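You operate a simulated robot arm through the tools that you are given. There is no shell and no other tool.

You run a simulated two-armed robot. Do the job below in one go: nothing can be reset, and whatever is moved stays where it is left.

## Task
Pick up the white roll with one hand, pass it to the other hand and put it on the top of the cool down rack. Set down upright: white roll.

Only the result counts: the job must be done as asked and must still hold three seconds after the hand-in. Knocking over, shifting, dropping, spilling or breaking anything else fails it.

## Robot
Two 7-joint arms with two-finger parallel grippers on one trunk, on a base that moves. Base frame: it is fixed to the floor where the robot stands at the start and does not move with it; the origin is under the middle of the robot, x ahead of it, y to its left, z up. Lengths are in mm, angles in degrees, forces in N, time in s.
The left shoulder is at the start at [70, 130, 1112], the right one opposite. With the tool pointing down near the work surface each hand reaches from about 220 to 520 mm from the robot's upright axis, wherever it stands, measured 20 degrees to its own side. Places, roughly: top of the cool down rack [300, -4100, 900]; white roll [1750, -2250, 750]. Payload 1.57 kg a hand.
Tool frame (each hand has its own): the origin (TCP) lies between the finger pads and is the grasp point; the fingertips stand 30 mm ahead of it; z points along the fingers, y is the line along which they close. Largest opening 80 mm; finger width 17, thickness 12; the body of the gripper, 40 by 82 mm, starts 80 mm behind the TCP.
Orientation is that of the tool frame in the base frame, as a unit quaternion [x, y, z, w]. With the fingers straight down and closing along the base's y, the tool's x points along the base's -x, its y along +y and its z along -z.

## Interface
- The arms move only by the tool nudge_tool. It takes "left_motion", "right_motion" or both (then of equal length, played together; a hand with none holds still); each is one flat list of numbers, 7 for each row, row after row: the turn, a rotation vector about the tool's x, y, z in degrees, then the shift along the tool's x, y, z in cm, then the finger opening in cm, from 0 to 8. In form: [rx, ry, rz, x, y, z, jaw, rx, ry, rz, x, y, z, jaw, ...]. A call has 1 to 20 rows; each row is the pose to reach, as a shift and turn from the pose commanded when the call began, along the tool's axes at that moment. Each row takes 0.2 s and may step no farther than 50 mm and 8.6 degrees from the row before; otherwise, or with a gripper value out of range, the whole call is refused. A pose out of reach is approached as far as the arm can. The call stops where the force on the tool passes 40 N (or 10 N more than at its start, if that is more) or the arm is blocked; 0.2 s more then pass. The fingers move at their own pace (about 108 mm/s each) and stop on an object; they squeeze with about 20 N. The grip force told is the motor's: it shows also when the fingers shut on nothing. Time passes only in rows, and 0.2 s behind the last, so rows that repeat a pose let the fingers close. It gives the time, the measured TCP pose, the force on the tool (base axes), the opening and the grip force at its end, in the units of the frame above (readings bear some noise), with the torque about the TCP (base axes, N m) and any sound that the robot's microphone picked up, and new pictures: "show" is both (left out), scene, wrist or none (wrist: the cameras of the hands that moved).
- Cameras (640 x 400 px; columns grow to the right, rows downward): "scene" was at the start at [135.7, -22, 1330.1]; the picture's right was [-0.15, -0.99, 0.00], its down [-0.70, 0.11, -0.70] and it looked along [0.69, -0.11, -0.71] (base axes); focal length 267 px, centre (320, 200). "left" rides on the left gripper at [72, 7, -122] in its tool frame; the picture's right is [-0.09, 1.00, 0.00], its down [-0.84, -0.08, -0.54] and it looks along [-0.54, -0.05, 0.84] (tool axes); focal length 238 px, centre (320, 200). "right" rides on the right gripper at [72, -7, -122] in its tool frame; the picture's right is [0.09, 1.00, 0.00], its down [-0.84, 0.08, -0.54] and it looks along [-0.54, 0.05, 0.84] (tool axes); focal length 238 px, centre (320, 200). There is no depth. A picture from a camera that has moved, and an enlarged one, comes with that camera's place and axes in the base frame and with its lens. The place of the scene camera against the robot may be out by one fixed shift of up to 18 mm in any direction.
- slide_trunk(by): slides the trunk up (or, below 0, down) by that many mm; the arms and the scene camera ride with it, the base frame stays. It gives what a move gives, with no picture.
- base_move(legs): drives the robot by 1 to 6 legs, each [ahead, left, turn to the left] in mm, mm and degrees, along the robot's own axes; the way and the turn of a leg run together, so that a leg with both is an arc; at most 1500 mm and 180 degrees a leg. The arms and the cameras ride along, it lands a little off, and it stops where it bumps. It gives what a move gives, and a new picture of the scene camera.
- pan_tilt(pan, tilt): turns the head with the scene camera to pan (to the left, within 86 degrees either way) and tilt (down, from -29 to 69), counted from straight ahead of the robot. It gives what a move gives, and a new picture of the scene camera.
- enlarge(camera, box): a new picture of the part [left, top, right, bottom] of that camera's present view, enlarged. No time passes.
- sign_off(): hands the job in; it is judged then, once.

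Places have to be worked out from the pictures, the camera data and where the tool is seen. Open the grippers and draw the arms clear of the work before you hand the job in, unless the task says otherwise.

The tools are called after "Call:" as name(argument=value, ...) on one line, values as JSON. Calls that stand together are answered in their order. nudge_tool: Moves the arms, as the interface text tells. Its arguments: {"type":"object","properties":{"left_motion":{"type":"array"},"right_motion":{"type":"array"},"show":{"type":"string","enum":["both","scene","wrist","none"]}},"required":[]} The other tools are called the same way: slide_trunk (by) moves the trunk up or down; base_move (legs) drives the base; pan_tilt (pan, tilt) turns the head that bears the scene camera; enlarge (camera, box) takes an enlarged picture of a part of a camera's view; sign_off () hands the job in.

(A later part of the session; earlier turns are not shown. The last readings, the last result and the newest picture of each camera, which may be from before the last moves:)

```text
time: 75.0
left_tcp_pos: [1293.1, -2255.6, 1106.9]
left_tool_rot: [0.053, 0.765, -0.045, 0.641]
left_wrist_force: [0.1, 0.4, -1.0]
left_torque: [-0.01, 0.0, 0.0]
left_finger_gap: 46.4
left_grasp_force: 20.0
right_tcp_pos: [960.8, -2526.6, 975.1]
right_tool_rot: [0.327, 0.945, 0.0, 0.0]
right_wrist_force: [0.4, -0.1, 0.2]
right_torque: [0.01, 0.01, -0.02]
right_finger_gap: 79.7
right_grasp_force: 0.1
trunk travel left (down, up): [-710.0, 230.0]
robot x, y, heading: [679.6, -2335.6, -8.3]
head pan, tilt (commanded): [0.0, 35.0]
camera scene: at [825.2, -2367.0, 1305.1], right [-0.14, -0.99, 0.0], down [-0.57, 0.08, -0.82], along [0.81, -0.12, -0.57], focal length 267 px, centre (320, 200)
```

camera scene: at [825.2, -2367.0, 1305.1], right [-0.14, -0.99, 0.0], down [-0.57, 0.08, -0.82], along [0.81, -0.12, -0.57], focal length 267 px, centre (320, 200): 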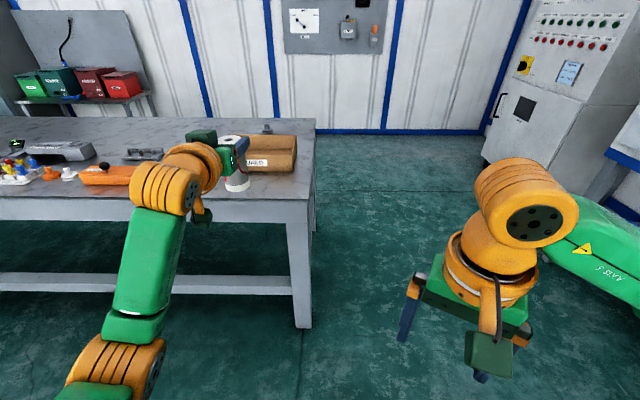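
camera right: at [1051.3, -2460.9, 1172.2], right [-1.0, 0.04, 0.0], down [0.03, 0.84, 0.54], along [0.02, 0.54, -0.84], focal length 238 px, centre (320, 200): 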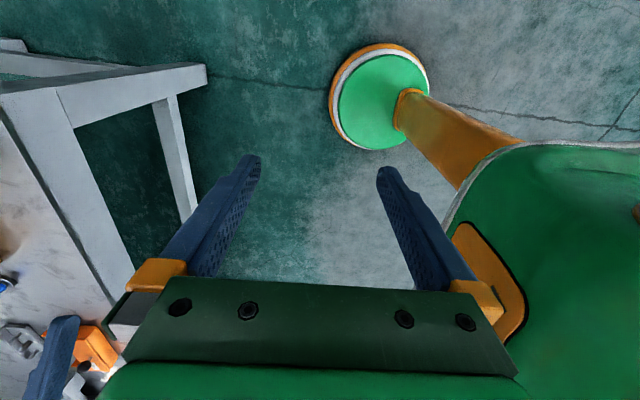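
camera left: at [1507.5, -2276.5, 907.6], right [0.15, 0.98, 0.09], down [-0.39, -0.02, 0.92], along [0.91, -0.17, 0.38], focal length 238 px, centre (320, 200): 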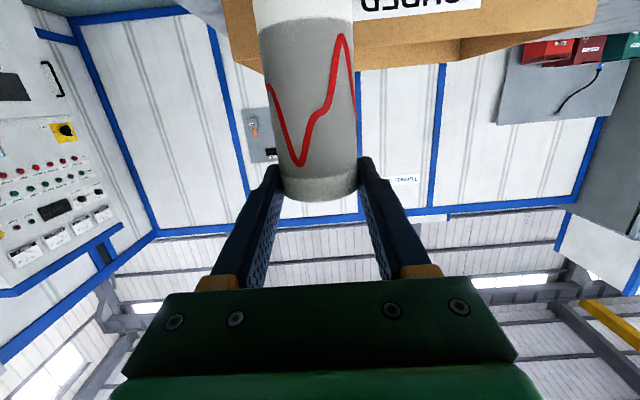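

Now the left hand goes again to the hand-over spot, yawing 75° to the right.

Call:
nudge_tool(left_motion=[4.93, 0, 0.87, 1.82, -0.93, -0.93, 2, 9.85, 0, 1.74, 3.65, -1.85, -1.86, 2, 14.78, 0, 2.6, 5.47, -2.78, -2.79, 2, 19.7, 0, 3.47, 7.29, -3.71, -3.72, 2, 24.63, 0, 4.34, 9.12, -4.63, -4.65, 2, 29.55, 0, 5.21, 10.94, -5.56, -5.58, 2, 34.48, 0, 6.08, 12.76, -6.49, -6.51, 2, 39.4, 0, 6.94, 14.59, -7.41, -7.45, 2, 44.33, 0, 7.81, 16.41, -8.34, -8.38, 2, 49.25, 0, 8.68, 18.23, -9.27, -9.31, 2, 54.18, 0, 9.55, 20.06, -10.19, -10.24, 2, 59.1, 0, 10.42, 21.88, -11.12, -11.17, 2, 64.03, 0, 11.28, 23.7, -12.05, -12.1, 2, 68.95, 0, 12.15, 25.53, -12.97, -13.03, 2, 73.88, 0, 13.02, 27.35, -13.9, -13.96, 2], show="both")

Call:
enlarge(camera="scene", box=[180, 260, 340, 360])

```text
time: 78.2
left_tcp_pos: [1088.1, -2366.4, 861.8]
left_tool_rot: [0.508, 0.574, -0.427, 0.481]
left_wrist_force: [0.2, 0.5, -1.0]
left_torque: [-0.04, 0.01, 0.02]
left_finger_gap: 46.5
left_grasp_force: 19.7
right_tcp_pos: [958.9, -2527.5, 974.8]
right_tool_rot: [0.327, 0.945, -0.001, 0.0]
right_wrist_force: [-0.7, 0.9, 1.1]
right_torque: [0.0, 0.02, 0.02]
right_finger_gap: 80.1
right_grasp_force: 0.0
trunk travel left (down, up): [-710.0, 230.0]
robot x, y, heading: [681.5, -2333.9, -8.0]
head pan, tilt (commanded): [0.0, 35.0]
camera scene: at [824.1, -2367.1, 1305.3], right [-0.14, -0.99, 0.0], down [-0.57, 0.08, -0.82], along [0.81, -0.12, -0.57], focal length 267 px, centre (320, 200)
camera left: at [1078.7, -2235.7, 812.5], right [0.99, 0.1, 0.09], down [-0.12, 0.38, 0.92], along [0.06, -0.92, 0.39], focal length 238 px, centre (320, 200)
```

scene: 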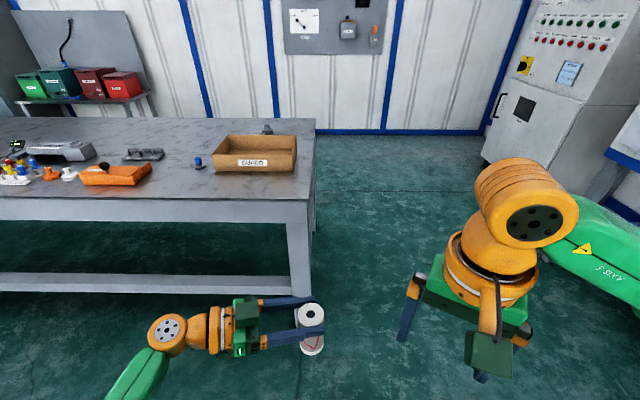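
left: 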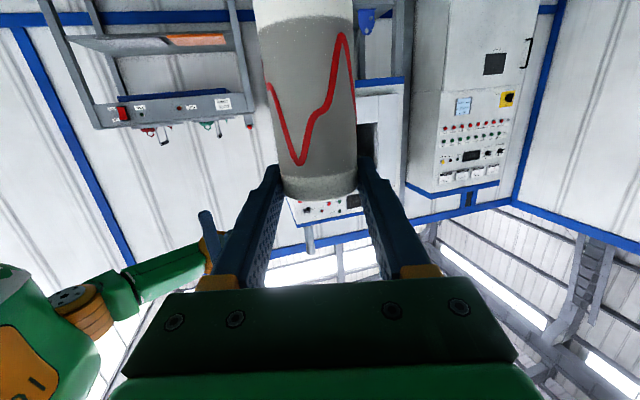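

```text
4.00 times, centred on (260, 310) of scene
camera zoom: at [824.1, -2367.1, 1305.3], right [-0.14, -0.99, 0.0], down [-0.57, 0.08, -0.82], along [0.81, -0.12, -0.57], focal length 1069 px, centre (560, -240)
```

zoom: 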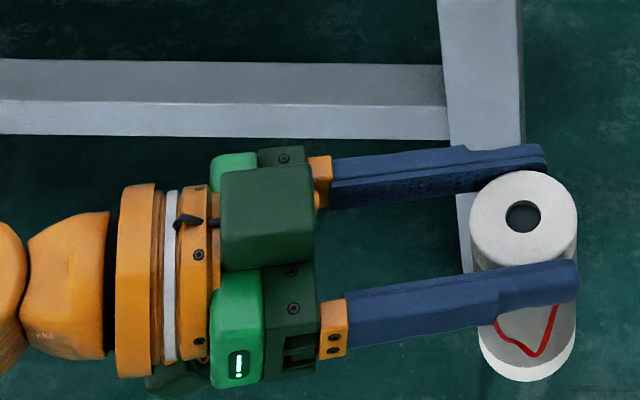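

The left block is now well clear (~80 mm from the roll axis). I estimate the roll axis at (1089.5, -2378) with its top at z≈866; I bring the right hand above it, yawed so its fingers close at right angles to the left ones.

Call:
nudge_tool(right_motion=[0, 0, -7.5, -0.17, 3.3, 0, 7, 0, 0, -15, -0.35, 6.6, 0, 7, 0, 0, -22.5, -0.52, 9.9, 0, 7, 0, 0, -30, -0.69, 13.2, 0, 7, 0, 0, -37.5, -0.87, 16.5, 0, 7, 0, 0, -45, -1.04, 19.81, 0, 7, 0, 0, -45, -1.04, 19.81, 0, 7], show="both")

```text
time: 79.8
left_tcp_pos: [1088.7, -2367.5, 862.4]
left_tool_rot: [0.508, 0.574, -0.427, 0.48]
left_wrist_force: [0.4, -0.2, -0.7]
left_torque: [0.01, 0.03, 0.01]
left_finger_gap: 46.7
left_grasp_force: 20.3
right_tcp_pos: [1088.8, -2377.3, 976.9]
right_tool_rot: [-0.063, 0.998, 0.0, 0.001]
right_wrist_force: [0.4, 0.3, -0.8]
right_torque: [0.01, 0.03, -0.01]
right_finger_gap: 69.9
right_grasp_force: 0.0
trunk travel left (down, up): [-710.0, 230.0]
robot x, y, heading: [680.9, -2339.0, -8.3]
head pan, tilt (commanded): [0.0, 35.0]
camera scene: at [823.8, -2367.6, 1305.3], right [-0.14, -0.99, 0.0], down [-0.57, 0.08, -0.82], along [0.81, -0.12, -0.57], focal length 267 px, centre (320, 200)
camera right: at [1018.4, -2393.7, 1097.7], right [-0.21, 0.98, 0.0], down [0.82, 0.18, 0.54], along [0.53, 0.12, -0.84], focal length 238 px, centre (320, 200)
```

scene: 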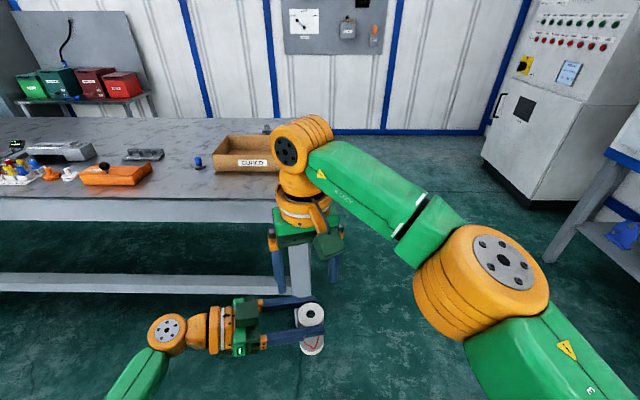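
right: 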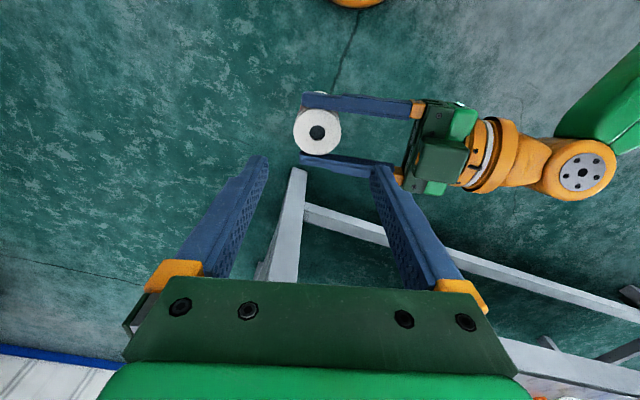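

The right hand hovers over the roll. I enlarge its camera view to centre it exactly on the roll's hole.

Call:
enlarge(camera="right", box=[240, 70, 400, 170])

Call:
enlarge(camera="scene", box=[200, 220, 360, 360])

```text
4.00 times, centred on (320, 120) of right
camera zoom: at [1018.4, -2393.7, 1097.7], right [-0.21, 0.98, 0.0], down [0.82, 0.18, 0.54], along [0.53, 0.12, -0.84], focal length 953 px, centre (320, 520)
```

zoom: 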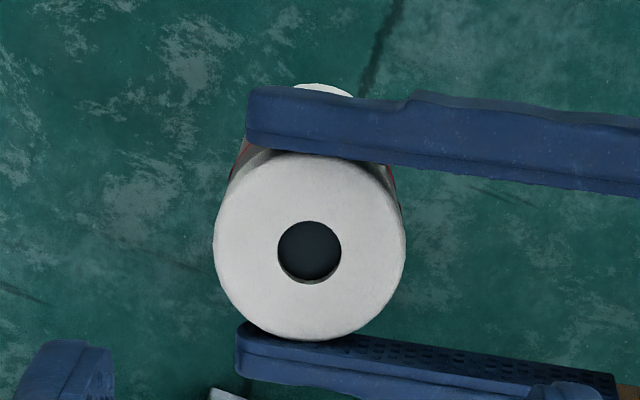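

```text
2.86 times, centred on (280, 290) of scene
camera zoom: at [823.8, -2367.6, 1305.3], right [-0.14, -0.99, 0.0], down [-0.57, 0.08, -0.82], along [0.81, -0.12, -0.57], focal length 764 px, centre (434, -57)
```

zoom: 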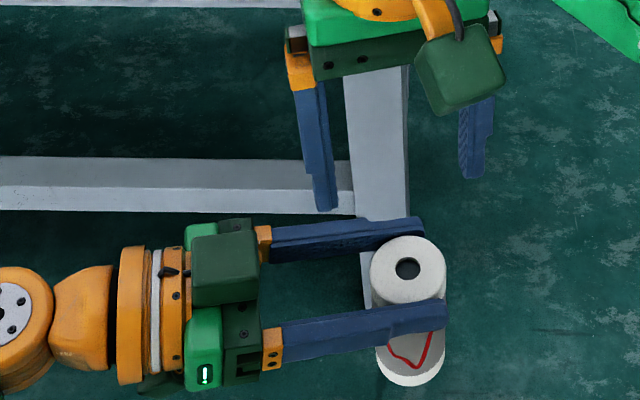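

The roll centre is 1.8 mm in tool x and 3 mm in -y from the right TCP axis, and left fingers leave ample room. I correct this, set the jaw to 64 mm and descend 70 mm.

Call:
nudge_tool(right_motion=[0, 0, 0, 0.18, -0.3, 0, 6.4, 0, 0, 0, 0.18, -0.3, 2, 6.4, 0, 0, 0, 0.18, -0.3, 4, 6.4, 0, 0, 0, 0.18, -0.3, 6, 6.4, 0, 0, 0, 0.18, -0.3, 7, 6.4, 0, 0, 0, 0.18, -0.3, 7, 6.4], show="both")

Call:
enlarge(camera="right", box=[200, 70, 440, 220])

Call:
enlarge(camera="scene", box=[200, 240, 380, 360])

```text
time: 81.2
left_tcp_pos: [1087.9, -2366.9, 862.5]
left_tool_rot: [0.507, 0.575, -0.426, 0.481]
left_wrist_force: [0.1, -1.1, -0.7]
left_torque: [0.0, -0.01, 0.01]
left_finger_gap: 46.4
left_grasp_force: 20.2
right_tcp_pos: [1088.1, -2381.1, 906.2]
right_tool_rot: [-0.06, 0.998, 0.0, 0.001]
right_wrist_force: [-0.2, 0.0, -0.3]
right_torque: [0.01, -0.06, -0.03]
right_finger_gap: 64.2
right_grasp_force: 0.0
trunk travel left (down, up): [-710.0, 230.0]
robot x, y, heading: [682.6, -2340.7, -7.9]
head pan, tilt (commanded): [0.0, 35.0]
camera scene: at [823.9, -2366.7, 1305.3], right [-0.14, -0.99, 0.0], down [-0.57, 0.08, -0.82], along [0.81, -0.12, -0.57], focal length 267 px, centre (320, 200)
camera right: at [1017.4, -2397.1, 1027.2], right [-0.21, 0.98, 0.0], down [0.82, 0.18, 0.54], along [0.53, 0.11, -0.84], focal length 238 px, centre (320, 200)
```

scene: 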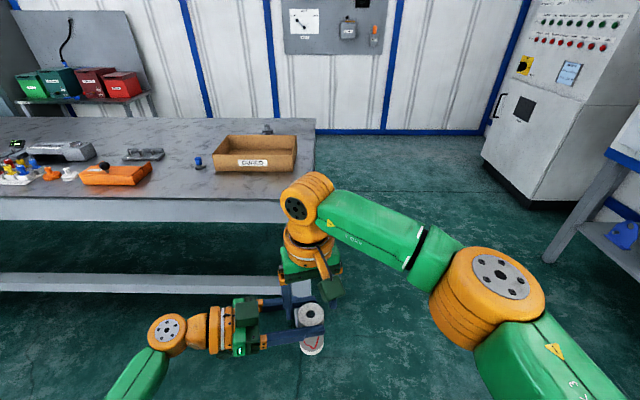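
right: 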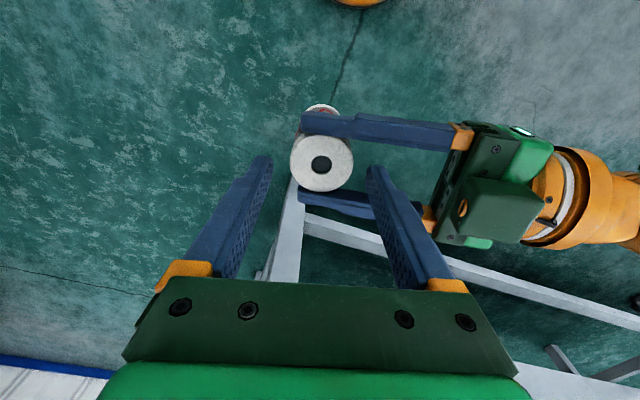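

```text
2.67 times, centred on (320, 145) of right
camera zoom: at [1017.4, -2397.1, 1027.2], right [-0.21, 0.98, 0.0], down [0.82, 0.18, 0.54], along [0.53, 0.11, -0.84], focal length 636 px, centre (320, 347)
```

zoom: 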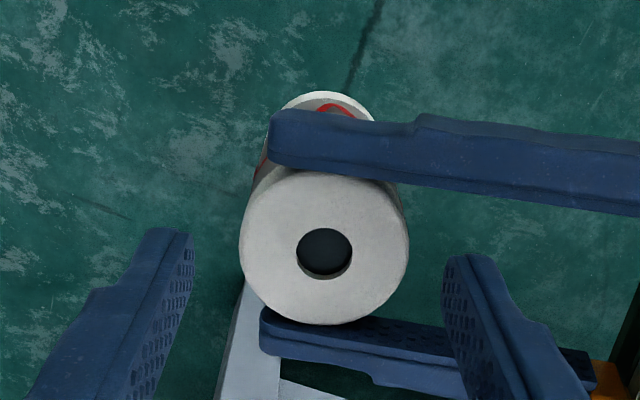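

```text
3.33 times, centred on (290, 300) of scene
camera zoom: at [823.9, -2366.7, 1305.3], right [-0.14, -0.99, 0.0], down [-0.57, 0.08, -0.82], along [0.81, -0.12, -0.57], focal length 891 px, centre (420, -133)
```

zoom: 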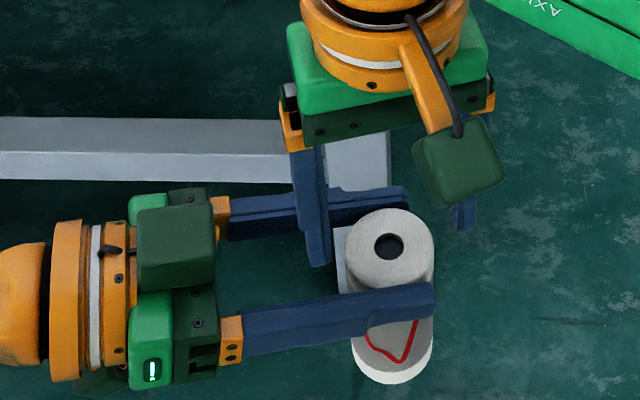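

The right hand is centred over the roll within 1 mm. I descend 34 mm so the fingertips reach ~22 mm below the roll's top.

Call:
nudge_tool(right_motion=[0, 0, 0, 0, 0.05, 1, 6.4, 0, 0, 0, 0, 0.05, 2, 6.4, 0, 0, 0, 0, 0.05, 3, 6.4, 0, 0, 0, 0, 0.05, 3.4, 6.4, 0, 0, 0, 0, 0.05, 3.4, 6.4], show="both")

Call:
enlarge(camera="right", box=[200, 70, 440, 220])

Call:
enlarge(camera="scene", box=[200, 240, 380, 360])

```text
time: 82.3
left_tcp_pos: [1087.7, -2367.3, 862.7]
left_tool_rot: [0.506, 0.574, -0.426, 0.482]
left_wrist_force: [0.2, 0.8, -2.0]
left_torque: [0.0, 0.0, 0.02]
left_finger_gap: 46.4
left_grasp_force: 20.9
right_tcp_pos: [1088.1, -2381.4, 871.5]
right_tool_rot: [-0.061, 0.998, 0.0, 0.0]
right_wrist_force: [-0.4, -0.1, 0.2]
right_torque: [-0.03, 0.03, 0.01]
right_finger_gap: 64.0
right_grasp_force: 0.0
trunk travel left (down, up): [-710.0, 230.0]
robot x, y, heading: [681.9, -2338.5, -8.1]
head pan, tilt (commanded): [0.0, 35.0]
camera scene: at [824.0, -2366.7, 1305.3], right [-0.14, -0.99, 0.0], down [-0.57, 0.08, -0.82], along [0.81, -0.12, -0.57], focal length 267 px, centre (320, 200)
camera right: at [1017.6, -2396.6, 993.7], right [-0.21, 0.98, 0.0], down [0.82, 0.18, 0.54], along [0.53, 0.11, -0.84], focal length 238 px, centre (320, 200)
```

scene: 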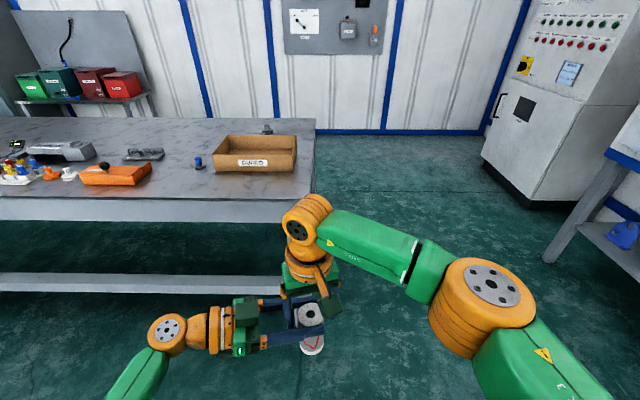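
right: 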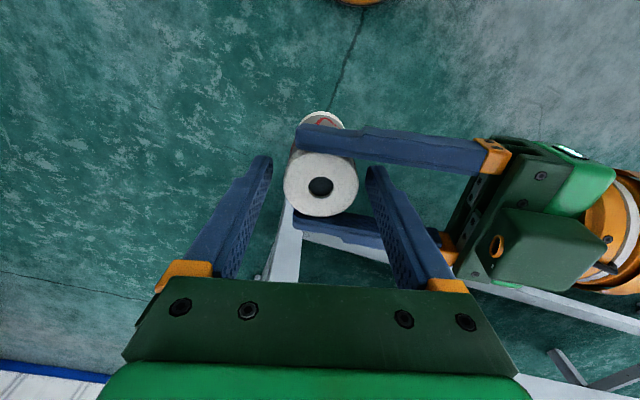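

```text
2.67 times, centred on (320, 145) of right
camera zoom: at [1017.6, -2396.6, 993.7], right [-0.21, 0.98, 0.0], down [0.82, 0.18, 0.54], along [0.53, 0.11, -0.84], focal length 636 px, centre (320, 347)
```

zoom: 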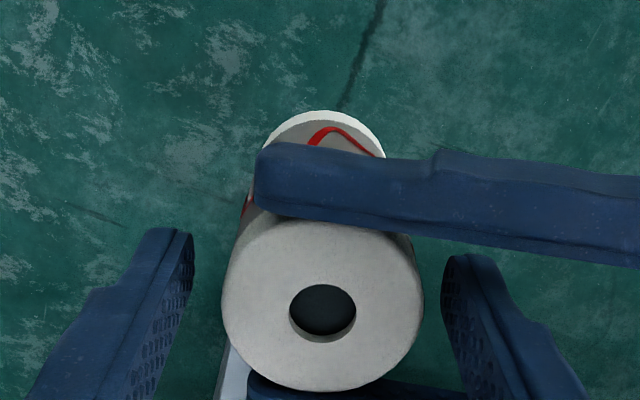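

```text
3.33 times, centred on (290, 300) of scene
camera zoom: at [824.0, -2366.7, 1305.3], right [-0.14, -0.99, 0.0], down [-0.57, 0.08, -0.82], along [0.81, -0.12, -0.57], focal length 891 px, centre (420, -133)
```

zoom: 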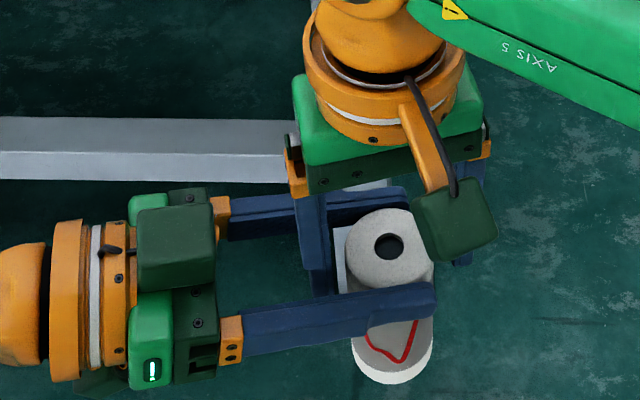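

The right fingers straddle the roll's top, centred within 0.5 mm, tips ~21 mm below the top. I close the right gripper while the left still holds.

Call:
nudge_tool(right_motion=[0, 0, 0, 0, 0, 0, 2, 0, 0, 0, 0, 0, 0, 2, 0, 0, 0, 0, 0, 0, 2, 0, 0, 0, 0, 0, 0, 2], show="both")

```text
time: 83.3
left_tcp_pos: [1087.7, -2367.4, 862.7]
left_tool_rot: [0.506, 0.574, -0.426, 0.482]
left_wrist_force: [1.2, -10.2, 0.2]
left_torque: [-0.06, -0.02, -0.01]
left_finger_gap: 46.5
left_grasp_force: 20.4
right_tcp_pos: [1088.5, -2380.2, 873.0]
right_tool_rot: [-0.061, 0.998, 0.002, 0.0]
right_wrist_force: [-1.0, 10.9, 0.1]
right_torque: [0.18, 0.07, 0.05]
right_finger_gap: 46.5
right_grasp_force: 19.7
trunk travel left (down, up): [-710.0, 230.0]
robot x, y, heading: [680.1, -2339.8, -8.3]
head pan, tilt (commanded): [0.0, 35.0]
camera scene: at [824.0, -2366.8, 1305.3], right [-0.14, -0.99, 0.0], down [-0.57, 0.08, -0.82], along [0.81, -0.12, -0.57], focal length 267 px, centre (320, 200)
camera right: at [1017.5, -2396.3, 993.8], right [-0.21, 0.98, 0.0], down [0.82, 0.18, 0.54], along [0.53, 0.12, -0.84], focal length 238 px, centre (320, 200)
```

scene: 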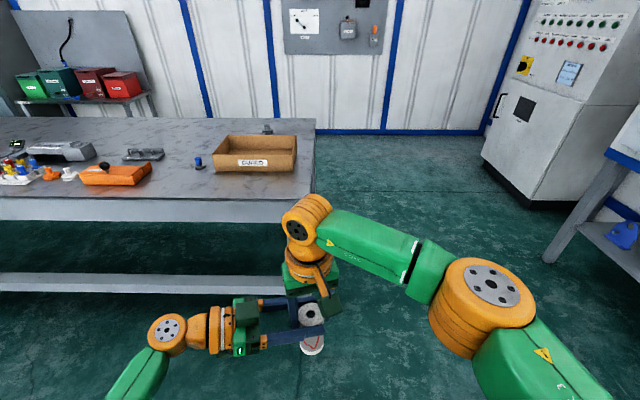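
right: 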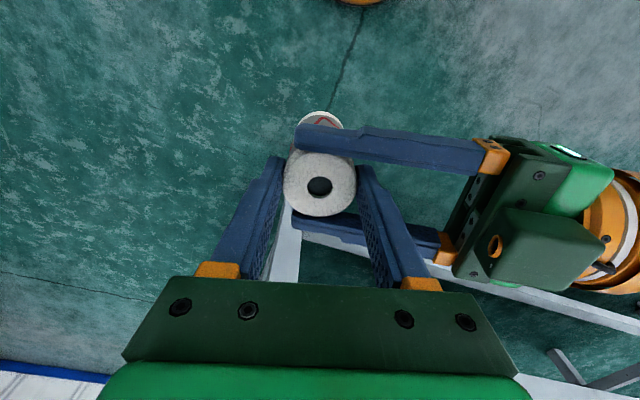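

Both hands hold the roll now (right gap 46.5 mm, 20 N), with a ~10 N sideways strain. I ease the right hand 1.5 mm along its +y to relax that before the left lets go.

Call:
nudge_tool(right_motion=[0, 0, 0, 0, 0.08, 0, 2, 0, 0, 0, 0, 0.15, 0, 2, 0, 0, 0, 0, 0.15, 0, 2], show="none")

```text
time: 84.2
left_tcp_pos: [1088.1, -2366.2, 862.2]
left_tool_rot: [0.507, 0.574, -0.426, 0.481]
left_wrist_force: [1.3, -0.9, -2.8]
left_torque: [-0.02, -0.02, 0.07]
left_finger_gap: 46.7
left_grasp_force: 20.1
right_tcp_pos: [1087.9, -2379.3, 871.8]
right_tool_rot: [-0.061, 0.998, 0.0, 0.0]
right_wrist_force: [-1.9, 0.7, -0.2]
right_torque: [0.09, 0.09, -0.02]
right_finger_gap: 46.3
right_grasp_force: 19.8
trunk travel left (down, up): [-710.0, 230.0]
robot x, y, heading: [681.0, -2338.9, -8.1]
head pan, tilt (commanded): [0.0, 35.0]
```

The strain is gone. I open the left gripper while holding still, and check that the right keeps the roll.

Call:
nudge_tool(left_motion=[0, 0, 0, 0, 0, 0, 5.5, 0, 0, 0, 0, 0, 0, 7.5, 0, 0, 0, 0, 0, 0, 7.5], show="both")

Call:
enlarge(camera="right", box=[200, 70, 440, 220])

```text
time: 85.0
left_tcp_pos: [1088.0, -2368.3, 862.2]
left_tool_rot: [0.507, 0.574, -0.427, 0.481]
left_wrist_force: [0.1, 0.4, 1.0]
left_torque: [0.0, -0.03, 0.01]
left_finger_gap: 74.8
left_grasp_force: 0.0
right_tcp_pos: [1088.1, -2378.6, 871.8]
right_tool_rot: [-0.06, 0.998, 0.0, 0.0]
right_wrist_force: [0.7, -0.2, 0.4]
right_torque: [0.0, 0.01, 0.03]
right_finger_gap: 46.7
right_grasp_force: 20.2
trunk travel left (down, up): [-710.0, 230.0]
robot x, y, heading: [682.7, -2338.9, -8.2]
head pan, tilt (commanded): [0.0, 35.0]
camera scene: at [824.0, -2366.7, 1305.3], right [-0.14, -0.99, 0.0], down [-0.57, 0.08, -0.82], along [0.81, -0.12, -0.57], focal length 267 px, centre (320, 200)
camera left: at [1078.7, -2235.4, 812.8], right [0.99, 0.11, 0.09], down [-0.12, 0.38, 0.92], along [0.06, -0.92, 0.39], focal length 238 px, centre (320, 200)
```

scene: 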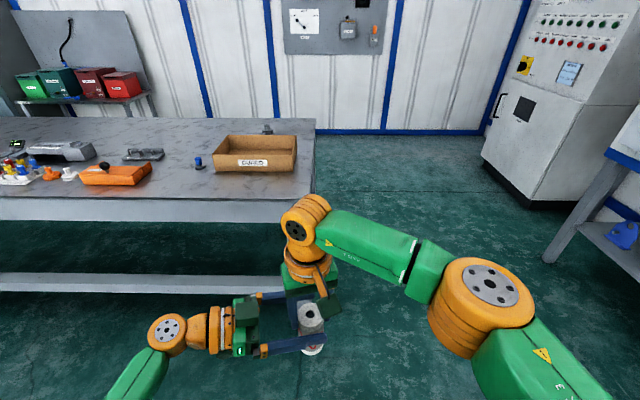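
left: 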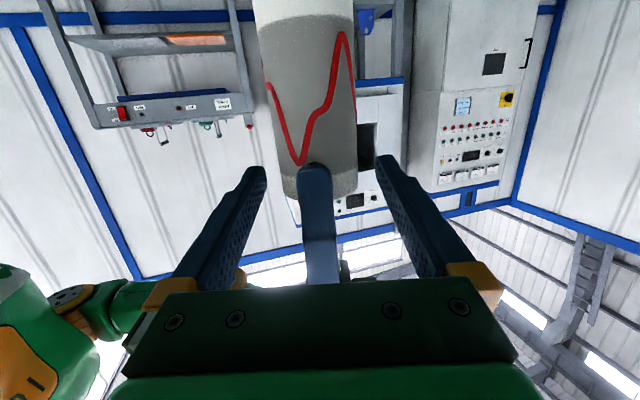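

```text
2.67 times, centred on (320, 145) of right
camera zoom: at [1017.5, -2395.0, 993.5], right [-0.21, 0.98, 0.0], down [0.82, 0.18, 0.54], along [0.53, 0.11, -0.84], focal length 636 px, centre (320, 347)
```

zoom: 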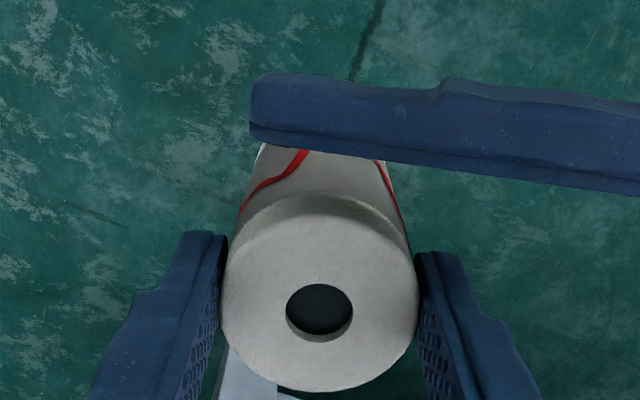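

The right hand alone holds the roll, unmoved. I retreat the left hand along its own axis by 150 mm.

Call:
nudge_tool(left_motion=[0, 0, 0, 0, 0, -2, 7.5, 0, 0, 0, 0, 0, -5, 7.5, 0, 0, 0, 0, 0, -8, 7.5, 0, 0, 0, 0, 0, -11.5, 7.5, 0, 0, 0, 0, 0, -15, 7.5], show="both")

```text
time: 86.2
left_tcp_pos: [1069.3, -2219.9, 888.5]
left_tool_rot: [0.507, 0.573, -0.427, 0.482]
left_wrist_force: [-0.5, -0.4, -0.5]
left_torque: [-0.02, 0.01, -0.03]
left_finger_gap: 75.0
left_grasp_force: 0.1
right_tcp_pos: [1087.6, -2378.0, 871.7]
right_tool_rot: [-0.061, 0.998, -0.001, 0.001]
right_wrist_force: [-0.6, 0.0, -0.3]
right_torque: [-0.02, 0.0, 0.0]
right_finger_gap: 46.6
right_grasp_force: 20.1
trunk travel left (down, up): [-710.0, 230.0]
robot x, y, heading: [681.4, -2336.9, -8.2]
head pan, tilt (commanded): [0.0, 35.0]
camera scene: at [823.8, -2365.8, 1305.3], right [-0.14, -0.99, 0.0], down [-0.57, 0.08, -0.82], along [0.81, -0.12, -0.57], focal length 267 px, centre (320, 200)
camera left: at [1060.1, -2088.1, 838.5], right [0.99, 0.1, 0.09], down [-0.12, 0.38, 0.92], along [0.06, -0.92, 0.39], focal length 238 px, centre (320, 200)
```

scene: 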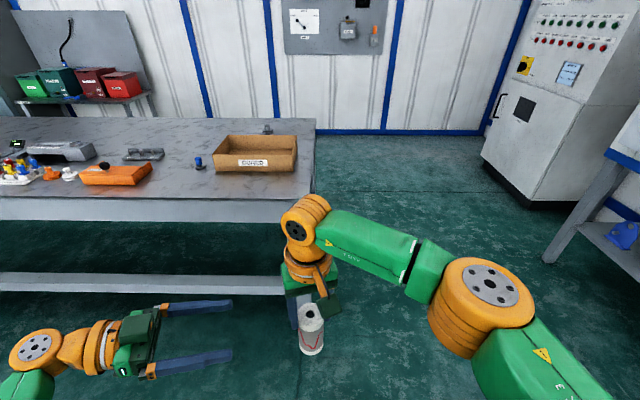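
left: 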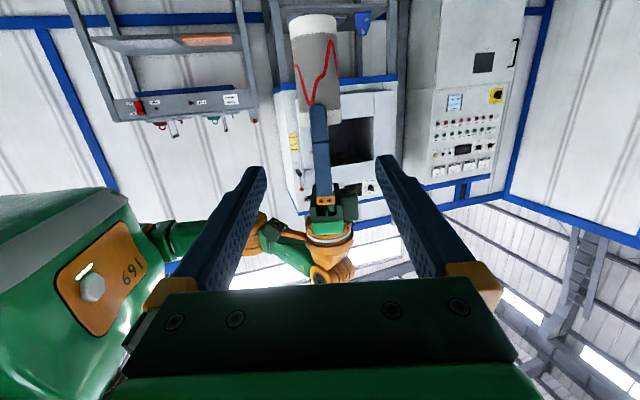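

The pass is done; the roll hangs upright in the right hand. I swing the left hand back to point forward and raise it out of the way.

Call:
nudge_tool(left_motion=[-4.93, 0, -0.87, -0.93, 0.3, -0.5, 7.5, -9.85, 0, -1.74, -1.85, 0.59, -1.01, 7.5, -14.78, 0, -2.6, -2.78, 0.89, -1.51, 7.5, -19.7, 0, -3.47, -3.71, 1.19, -2.01, 7.5, -24.63, 0, -4.34, -4.63, 1.48, -2.52, 7.5, -29.55, 0, -5.21, -5.56, 1.78, -3.02, 7.5, -34.48, 0, -6.08, -6.49, 2.08, -3.52, 7.5, -39.4, 0, -6.94, -7.41, 2.37, -4.03, 7.5, -44.33, 0, -7.81, -8.34, 2.67, -4.53, 7.5, -49.25, 0, -8.68, -9.27, 2.97, -5.03, 7.5, -54.18, 0, -9.55, -10.19, 3.26, -5.54, 7.5, -59.1, 0, -10.42, -11.12, 3.56, -6.04, 7.5, -64.03, 0, -11.28, -12.05, 3.86, -6.54, 7.5, -68.95, 0, -12.15, -12.97, 4.15, -7.05, 7.5, -73.88, 0, -13.02, -13.9, 4.45, -7.55, 7.5], show="scene")

```text
time: 89.3
left_tcp_pos: [1149.5, -2154.2, 1040.7]
left_tool_rot: [0.053, 0.765, -0.045, 0.64]
left_wrist_force: [0.1, -0.6, -0.3]
left_torque: [-0.03, -0.01, -0.02]
left_finger_gap: 74.8
left_grasp_force: 0.0
left hand out of reach, approached as far as the arm can: row 11, 12, 13, 14, 15
right_tcp_pos: [1088.0, -2377.9, 871.2]
right_tool_rot: [-0.06, 0.998, -0.001, 0.0]
right_wrist_force: [0.2, 0.6, 0.5]
right_torque: [0.01, 0.05, -0.01]
right_finger_gap: 46.4
right_grasp_force: 20.3
trunk travel left (down, up): [-710.0, 230.0]
robot x, y, heading: [680.4, -2341.3, -8.0]
head pan, tilt (commanded): [0.0, 35.0]
camera scene: at [824.5, -2367.3, 1305.2], right [-0.14, -0.99, 0.0], down [-0.57, 0.08, -0.82], along [0.81, -0.12, -0.57], focal length 267 px, centre (320, 200)
```

scene: 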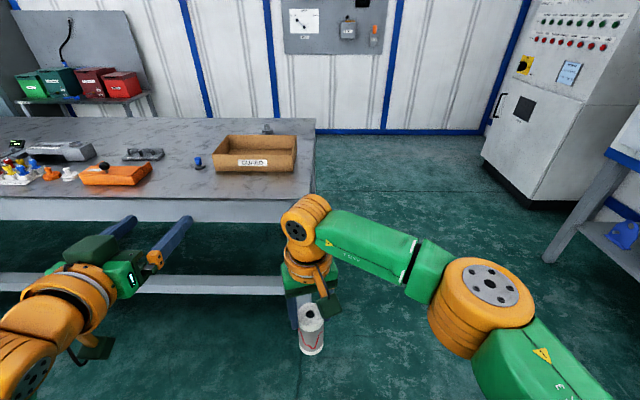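

Left hand is raised. I turn it to point straight down and retract it a bit, to park it.

Call:
nudge_tool(left_motion=[0, 7.27, 0, 0.13, -0.27, -0.72, 7.5, 0, 14.54, 0, 0.25, -0.55, -1.43, 7.5, 0, 21.8, 0, 0.38, -0.82, -2.15, 7.5, 0, 29.1, 0, 0.51, -1.09, -2.87, 7.5, 0, 36.4, 0, 0.63, -1.36, -3.58, 7.5, 0, 43.6, 0, 0.76, -1.64, -4.3, 7.5, 0, 50.9, 0, 0.88, -1.91, -5.01, 7.5, 0, 58.2, 0, 1.01, -2.18, -5.73, 7.5, 0, 65.5, 0, 1.14, -2.45, -6.45, 7.5, 0, 72.7, 0, 1.26, -2.73, -7.16, 7.5, 0, 80, 0, 1.39, -3, -7.88, 7.5], show="scene")

```text
time: 91.8
left_tcp_pos: [1065.6, -2170.9, 1040.7]
left_tool_rot: [0.07, 0.998, -0.001, -0.002]
left_wrist_force: [1.3, 0.5, -1.0]
left_torque: [0.03, 0.0, -0.01]
left_finger_gap: 75.1
left_grasp_force: 0.0
right_tcp_pos: [1087.8, -2379.4, 871.4]
right_tool_rot: [-0.06, 0.998, 0.0, 0.0]
right_wrist_force: [0.8, -0.2, -0.3]
right_torque: [-0.01, -0.04, -0.01]
right_finger_gap: 46.5
right_grasp_force: 20.0
trunk travel left (down, up): [-710.0, 230.0]
robot x, y, heading: [678.1, -2336.5, -8.3]
head pan, tilt (commanded): [0.0, 35.0]
camera scene: at [824.2, -2367.3, 1305.2], right [-0.14, -0.99, 0.0], down [-0.57, 0.08, -0.82], along [0.81, -0.12, -0.57], focal length 267 px, centre (320, 200)
```

scene: 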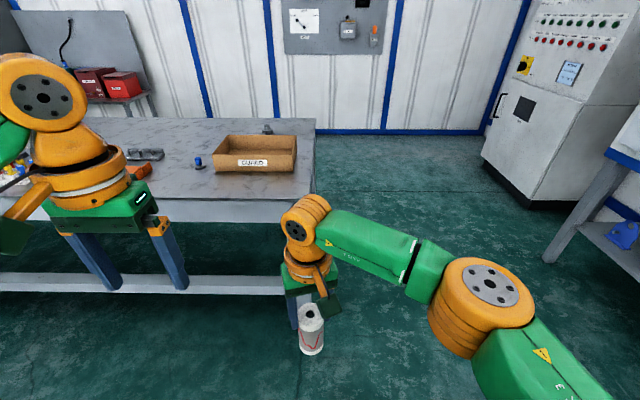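

Left hand is parked. I raise the trunk 200 mm and turn right about 80° to face the rack.

Call:
slide_trunk(by=200)

Call:
base_move(legs=[[0, 0, -80]])

```text
time: 93.9
left_tcp_pos: [1066.8, -2170.4, 1239.5]
left_tool_rot: [0.069, 0.998, -0.001, -0.001]
left_wrist_force: [0.1, -0.8, 0.2]
left_torque: [0.01, 0.02, -0.02]
left_finger_gap: 75.3
left_grasp_force: 0.0
right_tcp_pos: [1088.1, -2378.7, 1071.6]
right_tool_rot: [-0.06, 0.998, 0.0, -0.001]
right_wrist_force: [0.6, 0.2, -1.9]
right_torque: [0.03, -0.04, 0.0]
right_finger_gap: 46.4
right_grasp_force: 19.8
trunk travel left (down, up): [-910.0, 30.0]
robot x, y, heading: [682.3, -2338.4, -8.3]
head pan, tilt (commanded): [0.0, 35.0]
```

```text
time: 97.8
left_tcp_pos: [913.2, -2687.0, 1240.8]
left_tool_rot: [0.695, 0.719, 0.0, -0.001]
left_wrist_force: [0.6, 0.1, -0.5]
left_torque: [-0.02, -0.02, 0.0]
left_finger_gap: 75.2
left_grasp_force: 0.0
right_tcp_pos: [712.3, -2745.5, 1070.8]
right_tool_rot: [0.595, 0.804, 0.0, 0.001]
right_wrist_force: [-0.1, 0.2, -2.4]
right_torque: [0.02, 0.01, 0.01]
right_finger_gap: 46.7
right_grasp_force: 20.3
trunk travel left (down, up): [-910.0, 30.0]
robot x, y, heading: [681.7, -2337.9, -88.2]
head pan, tilt (commanded): [0.0, 35.0]
camera scene: at [691.9, -2485.8, 1505.3], right [-1.0, -0.03, 0.0], down [-0.02, 0.57, -0.82], along [0.03, -0.82, -0.57], focal length 267 px, centre (320, 200)
```

scene: 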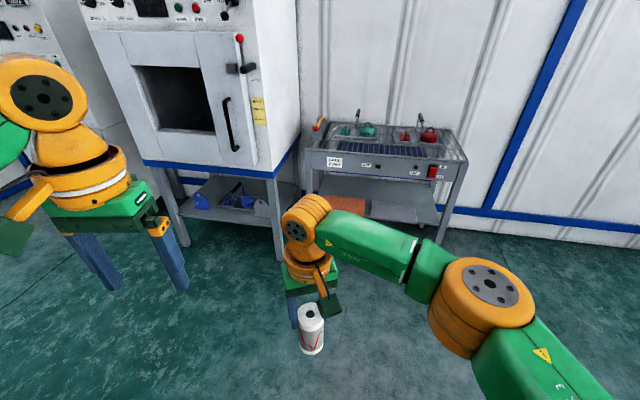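

The cool-down rack is ahead. I enlarge its top to find a free flat spot.

Call:
enlarge(camera="scene", box=[290, 95, 490, 220])

```text
3.20 times, centred on (390, 158) of scene
camera zoom: at [691.9, -2485.8, 1505.3], right [-1.0, -0.03, 0.0], down [-0.02, 0.57, -0.82], along [0.03, -0.82, -0.57], focal length 855 px, centre (96, 336)
```

zoom: 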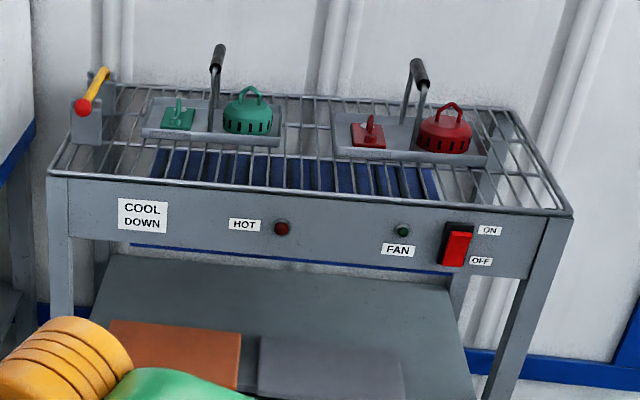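

The rack's top is a wire grid with two trays at the back; the front strip is free. I drive to about 0.7 m in front of it, squared to its front (heading about -98°), and look closer at the bars.

Call:
base_move(legs=[[0, 0, -9.8], [769, -65, 0]])

Call:
enlarge(camera="scene", box=[200, 100, 500, 287])

```text
time: 102.6
left_tcp_pos: [682.2, -3479.3, 1240.9]
left_tool_rot: [0.752, 0.659, 0.0, -0.001]
left_wrist_force: [0.0, 0.3, -0.6]
left_torque: [-0.02, 0.0, -0.03]
left_finger_gap: 75.0
left_grasp_force: 0.1
right_tcp_pos: [474.8, -3504.0, 1072.3]
right_tool_rot: [0.66, 0.751, 0.0, 0.001]
right_wrist_force: [-0.3, -0.1, -1.0]
right_torque: [0.02, 0.02, -0.03]
right_finger_gap: 46.6
right_grasp_force: 20.5
trunk travel left (down, up): [-910.0, 30.0]
robot x, y, heading: [511.7, -3095.4, -97.8]
head pan, tilt (commanded): [0.0, 35.0]
camera scene: at [499.9, -3243.3, 1505.4], right [-0.99, 0.13, 0.0], down [0.08, 0.57, -0.82], along [-0.11, -0.81, -0.57], focal length 267 px, centre (320, 200)
```

scene: 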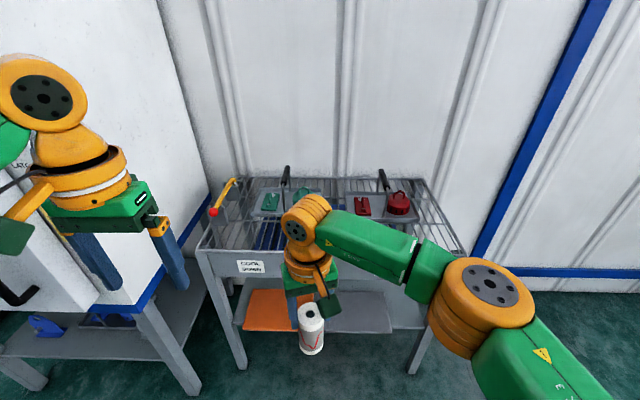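

```text
2.13 times, centred on (350, 194) of scene
camera zoom: at [499.9, -3243.3, 1505.4], right [-0.99, 0.13, 0.0], down [0.08, 0.57, -0.82], along [-0.11, -0.81, -0.57], focal length 570 px, centre (256, 214)
```

zoom: 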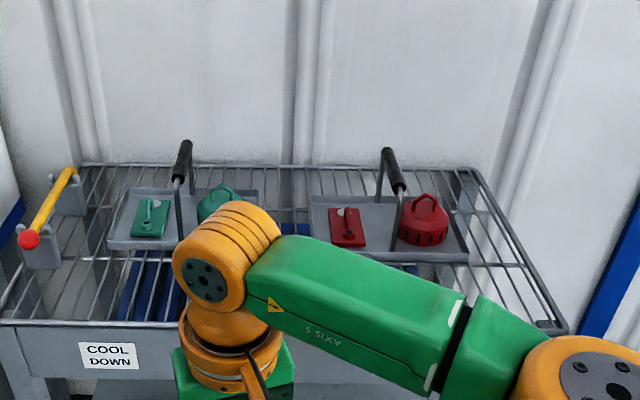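

The right arm hides the front strip from the head, so I look through both wrist cameras.

Call:
enlarge(camera="left", box=[0, 0, 640, 400])

Call:
enlarge(camera="right", box=[0, 0, 640, 400])

```text
1.00 times, centred on (320, 200) of left (not enlarged: the box is as wide or as high as the picture)
camera zoom: at [699.2, -3410.0, 1362.9], right [0.98, -0.22, 0.0], down [-0.19, -0.82, 0.54], along [-0.12, -0.53, -0.84], focal length 238 px, centre (320, 200)
```

zoom: 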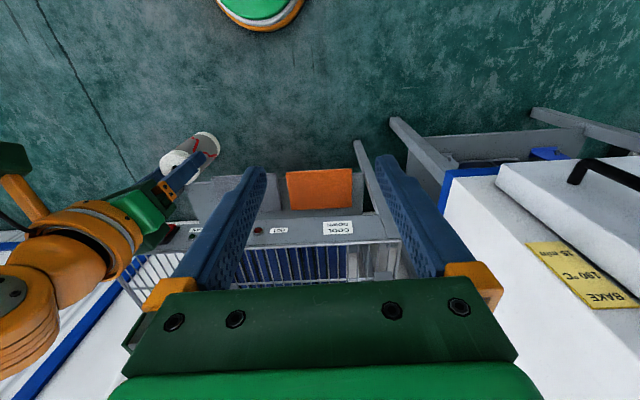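

```text
1.00 times, centred on (320, 200) of right (not enlarged: the box is as wide or as high as the picture)
camera zoom: at [459.7, -3433.9, 1193.9], right [0.98, 0.22, 0.0], down [0.19, -0.82, 0.54], along [0.12, -0.53, -0.84], focal length 238 px, centre (320, 200)
```

zoom: 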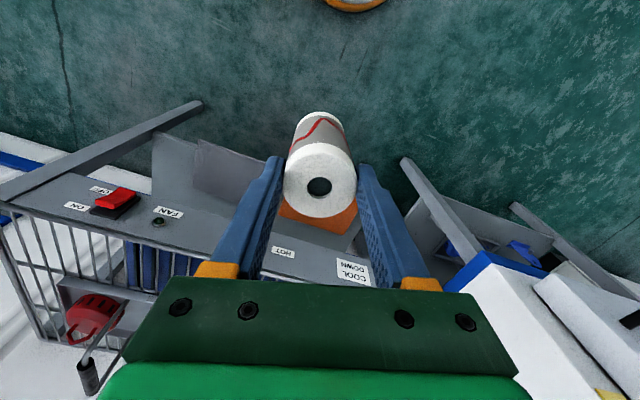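

I enlarge the grid in both wrist views to measure bar spacing.

Call:
enlarge(camera="left", box=[220, 200, 420, 300])

Call:
enlarge(camera="right", box=[0, 150, 260, 312])

```text
3.20 times, centred on (320, 250) of left
camera zoom: at [699.2, -3410.0, 1362.9], right [0.98, -0.22, 0.0], down [-0.19, -0.82, 0.54], along [-0.12, -0.53, -0.84], focal length 763 px, centre (320, 40)
```

zoom: 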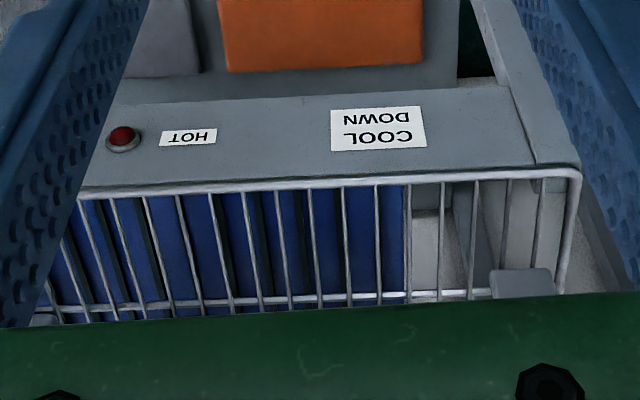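

```text
2.46 times, centred on (130, 231) of right
camera zoom: at [459.7, -3433.9, 1193.9], right [0.98, 0.22, 0.0], down [0.19, -0.82, 0.54], along [0.12, -0.53, -0.84], focal length 587 px, centre (788, 124)
```

zoom: 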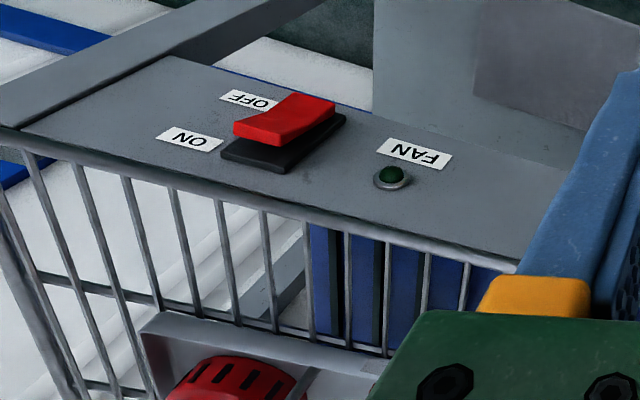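

Triangulating, the grid top is at z≈858, front rail from (820, -3915) to (-55, -3790), bars running front-to-back about 29 mm apart with a free strip ~150 mm deep. The roll must stand centred between two bars; I first extend the right hand forward and right so the base can stay well clear of the rack.

Call:
nudge_tool(right_motion=[0, 0, 0, -0.95, -1.62, 0, 2, 0, 0, 0, -1.89, -3.23, 0, 2, 0, 0, 0, -2.84, -4.85, 0, 2, 0, 0, 0, -3.79, -6.47, 0, 2, 0, 0, 0, -4.73, -8.08, 0, 2, 0, 0, 0, -5.68, -9.7, 0, 2], show="both")

```text
time: 104.0
left_tcp_pos: [683.0, -3480.5, 1240.2]
left_tool_rot: [0.752, 0.66, 0.0, -0.001]
left_wrist_force: [0.4, 1.0, 0.0]
left_torque: [0.0, -0.01, 0.01]
left_finger_gap: 75.0
left_grasp_force: 0.1
right_tcp_pos: [401.0, -3559.0, 1070.8]
right_tool_rot: [0.66, 0.751, 0.0, 0.0]
right_wrist_force: [0.8, -0.4, -1.0]
right_torque: [0.02, 0.0, -0.02]
right_finger_gap: 46.4
right_grasp_force: 20.3
right hand out of reach, approached as far as the arm can: row 5, 6
trunk travel left (down, up): [-910.0, 30.0]
robot x, y, heading: [514.3, -3097.9, -97.7]
head pan, tilt (commanded): [0.0, 35.0]
camera scene: at [499.4, -3244.8, 1505.3], right [-0.99, 0.13, 0.0], down [0.08, 0.57, -0.82], along [-0.11, -0.81, -0.57], focal length 267 px, centre (320, 200)
camera right: at [384.0, -3489.4, 1193.0], right [0.98, 0.22, 0.0], down [0.19, -0.82, 0.54], along [0.12, -0.53, -0.84], focal length 238 px, centre (320, 200)
```

scene: 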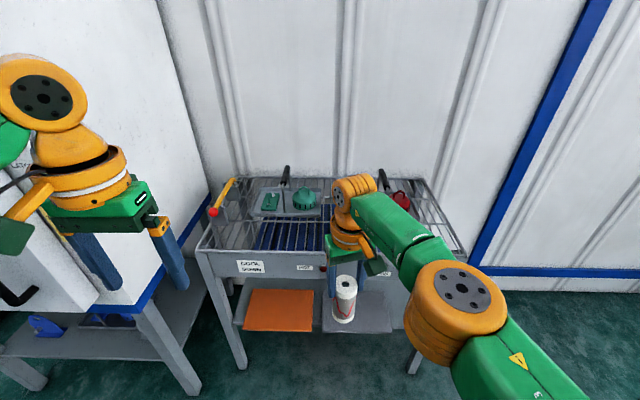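
right: 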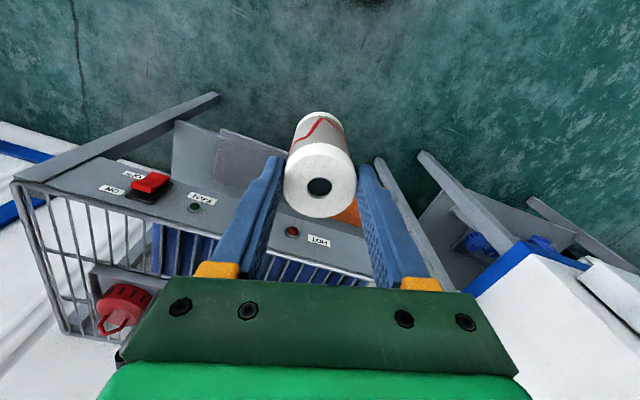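

The reach limit is about 475 mm ahead; the robot's base disc looks ~230 mm in radius so there is room to come closer. I pull the hand back 35 mm for adjustment room and drive ahead 260 mm.

Call:
nudge_tool(right_motion=[0, 0, 0, 1.56, 0.94, 0, 2, 0, 0, 0, 3.12, 1.87, 0, 2, 0, 0, 0, 3.12, 1.87, 0, 2], show="none")

Call:
base_move(legs=[[260, 0, 0]])

Call:
enlarge(camera="right", box=[0, 0, 640, 400])

```text
time: 104.8
left_tcp_pos: [683.4, -3481.2, 1240.7]
left_tool_rot: [0.752, 0.659, 0.0, -0.001]
left_wrist_force: [1.2, -0.2, 0.3]
left_torque: [0.03, 0.02, 0.01]
left_finger_gap: 74.8
left_grasp_force: 0.1
right_tcp_pos: [415.7, -3525.9, 1071.8]
right_tool_rot: [0.66, 0.751, 0.0, 0.001]
right_wrist_force: [-0.3, 0.1, -0.7]
right_torque: [-0.01, 0.0, 0.03]
right_finger_gap: 46.5
right_grasp_force: 19.7
trunk travel left (down, up): [-910.0, 30.0]
robot x, y, heading: [510.9, -3098.2, -97.6]
head pan, tilt (commanded): [0.0, 35.0]
```

```text
time: 106.7
left_tcp_pos: [649.2, -3738.3, 1240.5]
left_tool_rot: [0.752, 0.659, 0.0, -0.001]
left_wrist_force: [-0.3, 0.1, 0.2]
left_torque: [-0.04, 0.04, -0.01]
left_finger_gap: 74.9
left_grasp_force: 0.1
right_tcp_pos: [381.9, -3782.6, 1073.2]
right_tool_rot: [0.66, 0.752, -0.002, 0.0]
right_wrist_force: [0.6, 0.9, -0.9]
right_torque: [-0.01, 0.01, 0.02]
right_finger_gap: 46.7
right_grasp_force: 20.1
trunk travel left (down, up): [-910.0, 30.0]
robot x, y, heading: [477.9, -3359.9, -97.5]
head pan, tilt (commanded): [0.0, 35.0]
camera scene: at [465.5, -3501.0, 1505.7], right [-0.99, 0.13, 0.0], down [0.08, 0.57, -0.82], along [-0.11, -0.81, -0.57], focal length 267 px, centre (320, 200)
```

scene: 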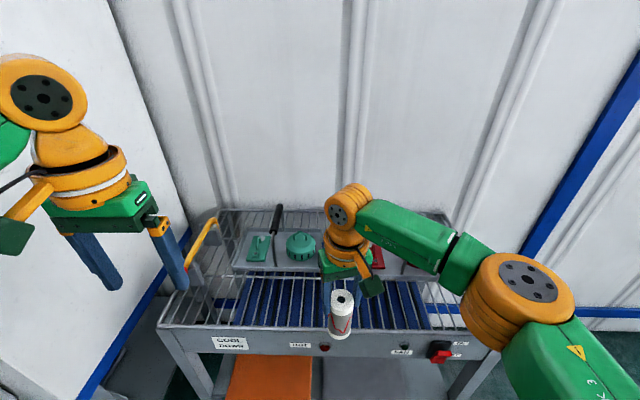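

```text
1.00 times, centred on (320, 200) of right (not enlarged: the box is as wide or as high as the picture)
camera zoom: at [365.5, -3713.2, 1194.8], right [0.98, 0.22, 0.0], down [0.19, -0.82, 0.54], along [0.12, -0.53, -0.84], focal length 238 px, centre (320, 200)
```

zoom: 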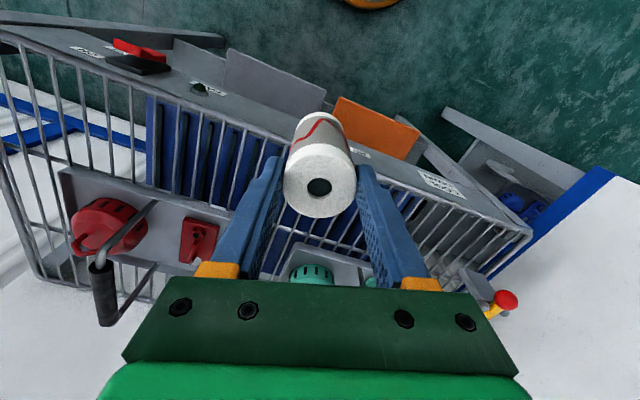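

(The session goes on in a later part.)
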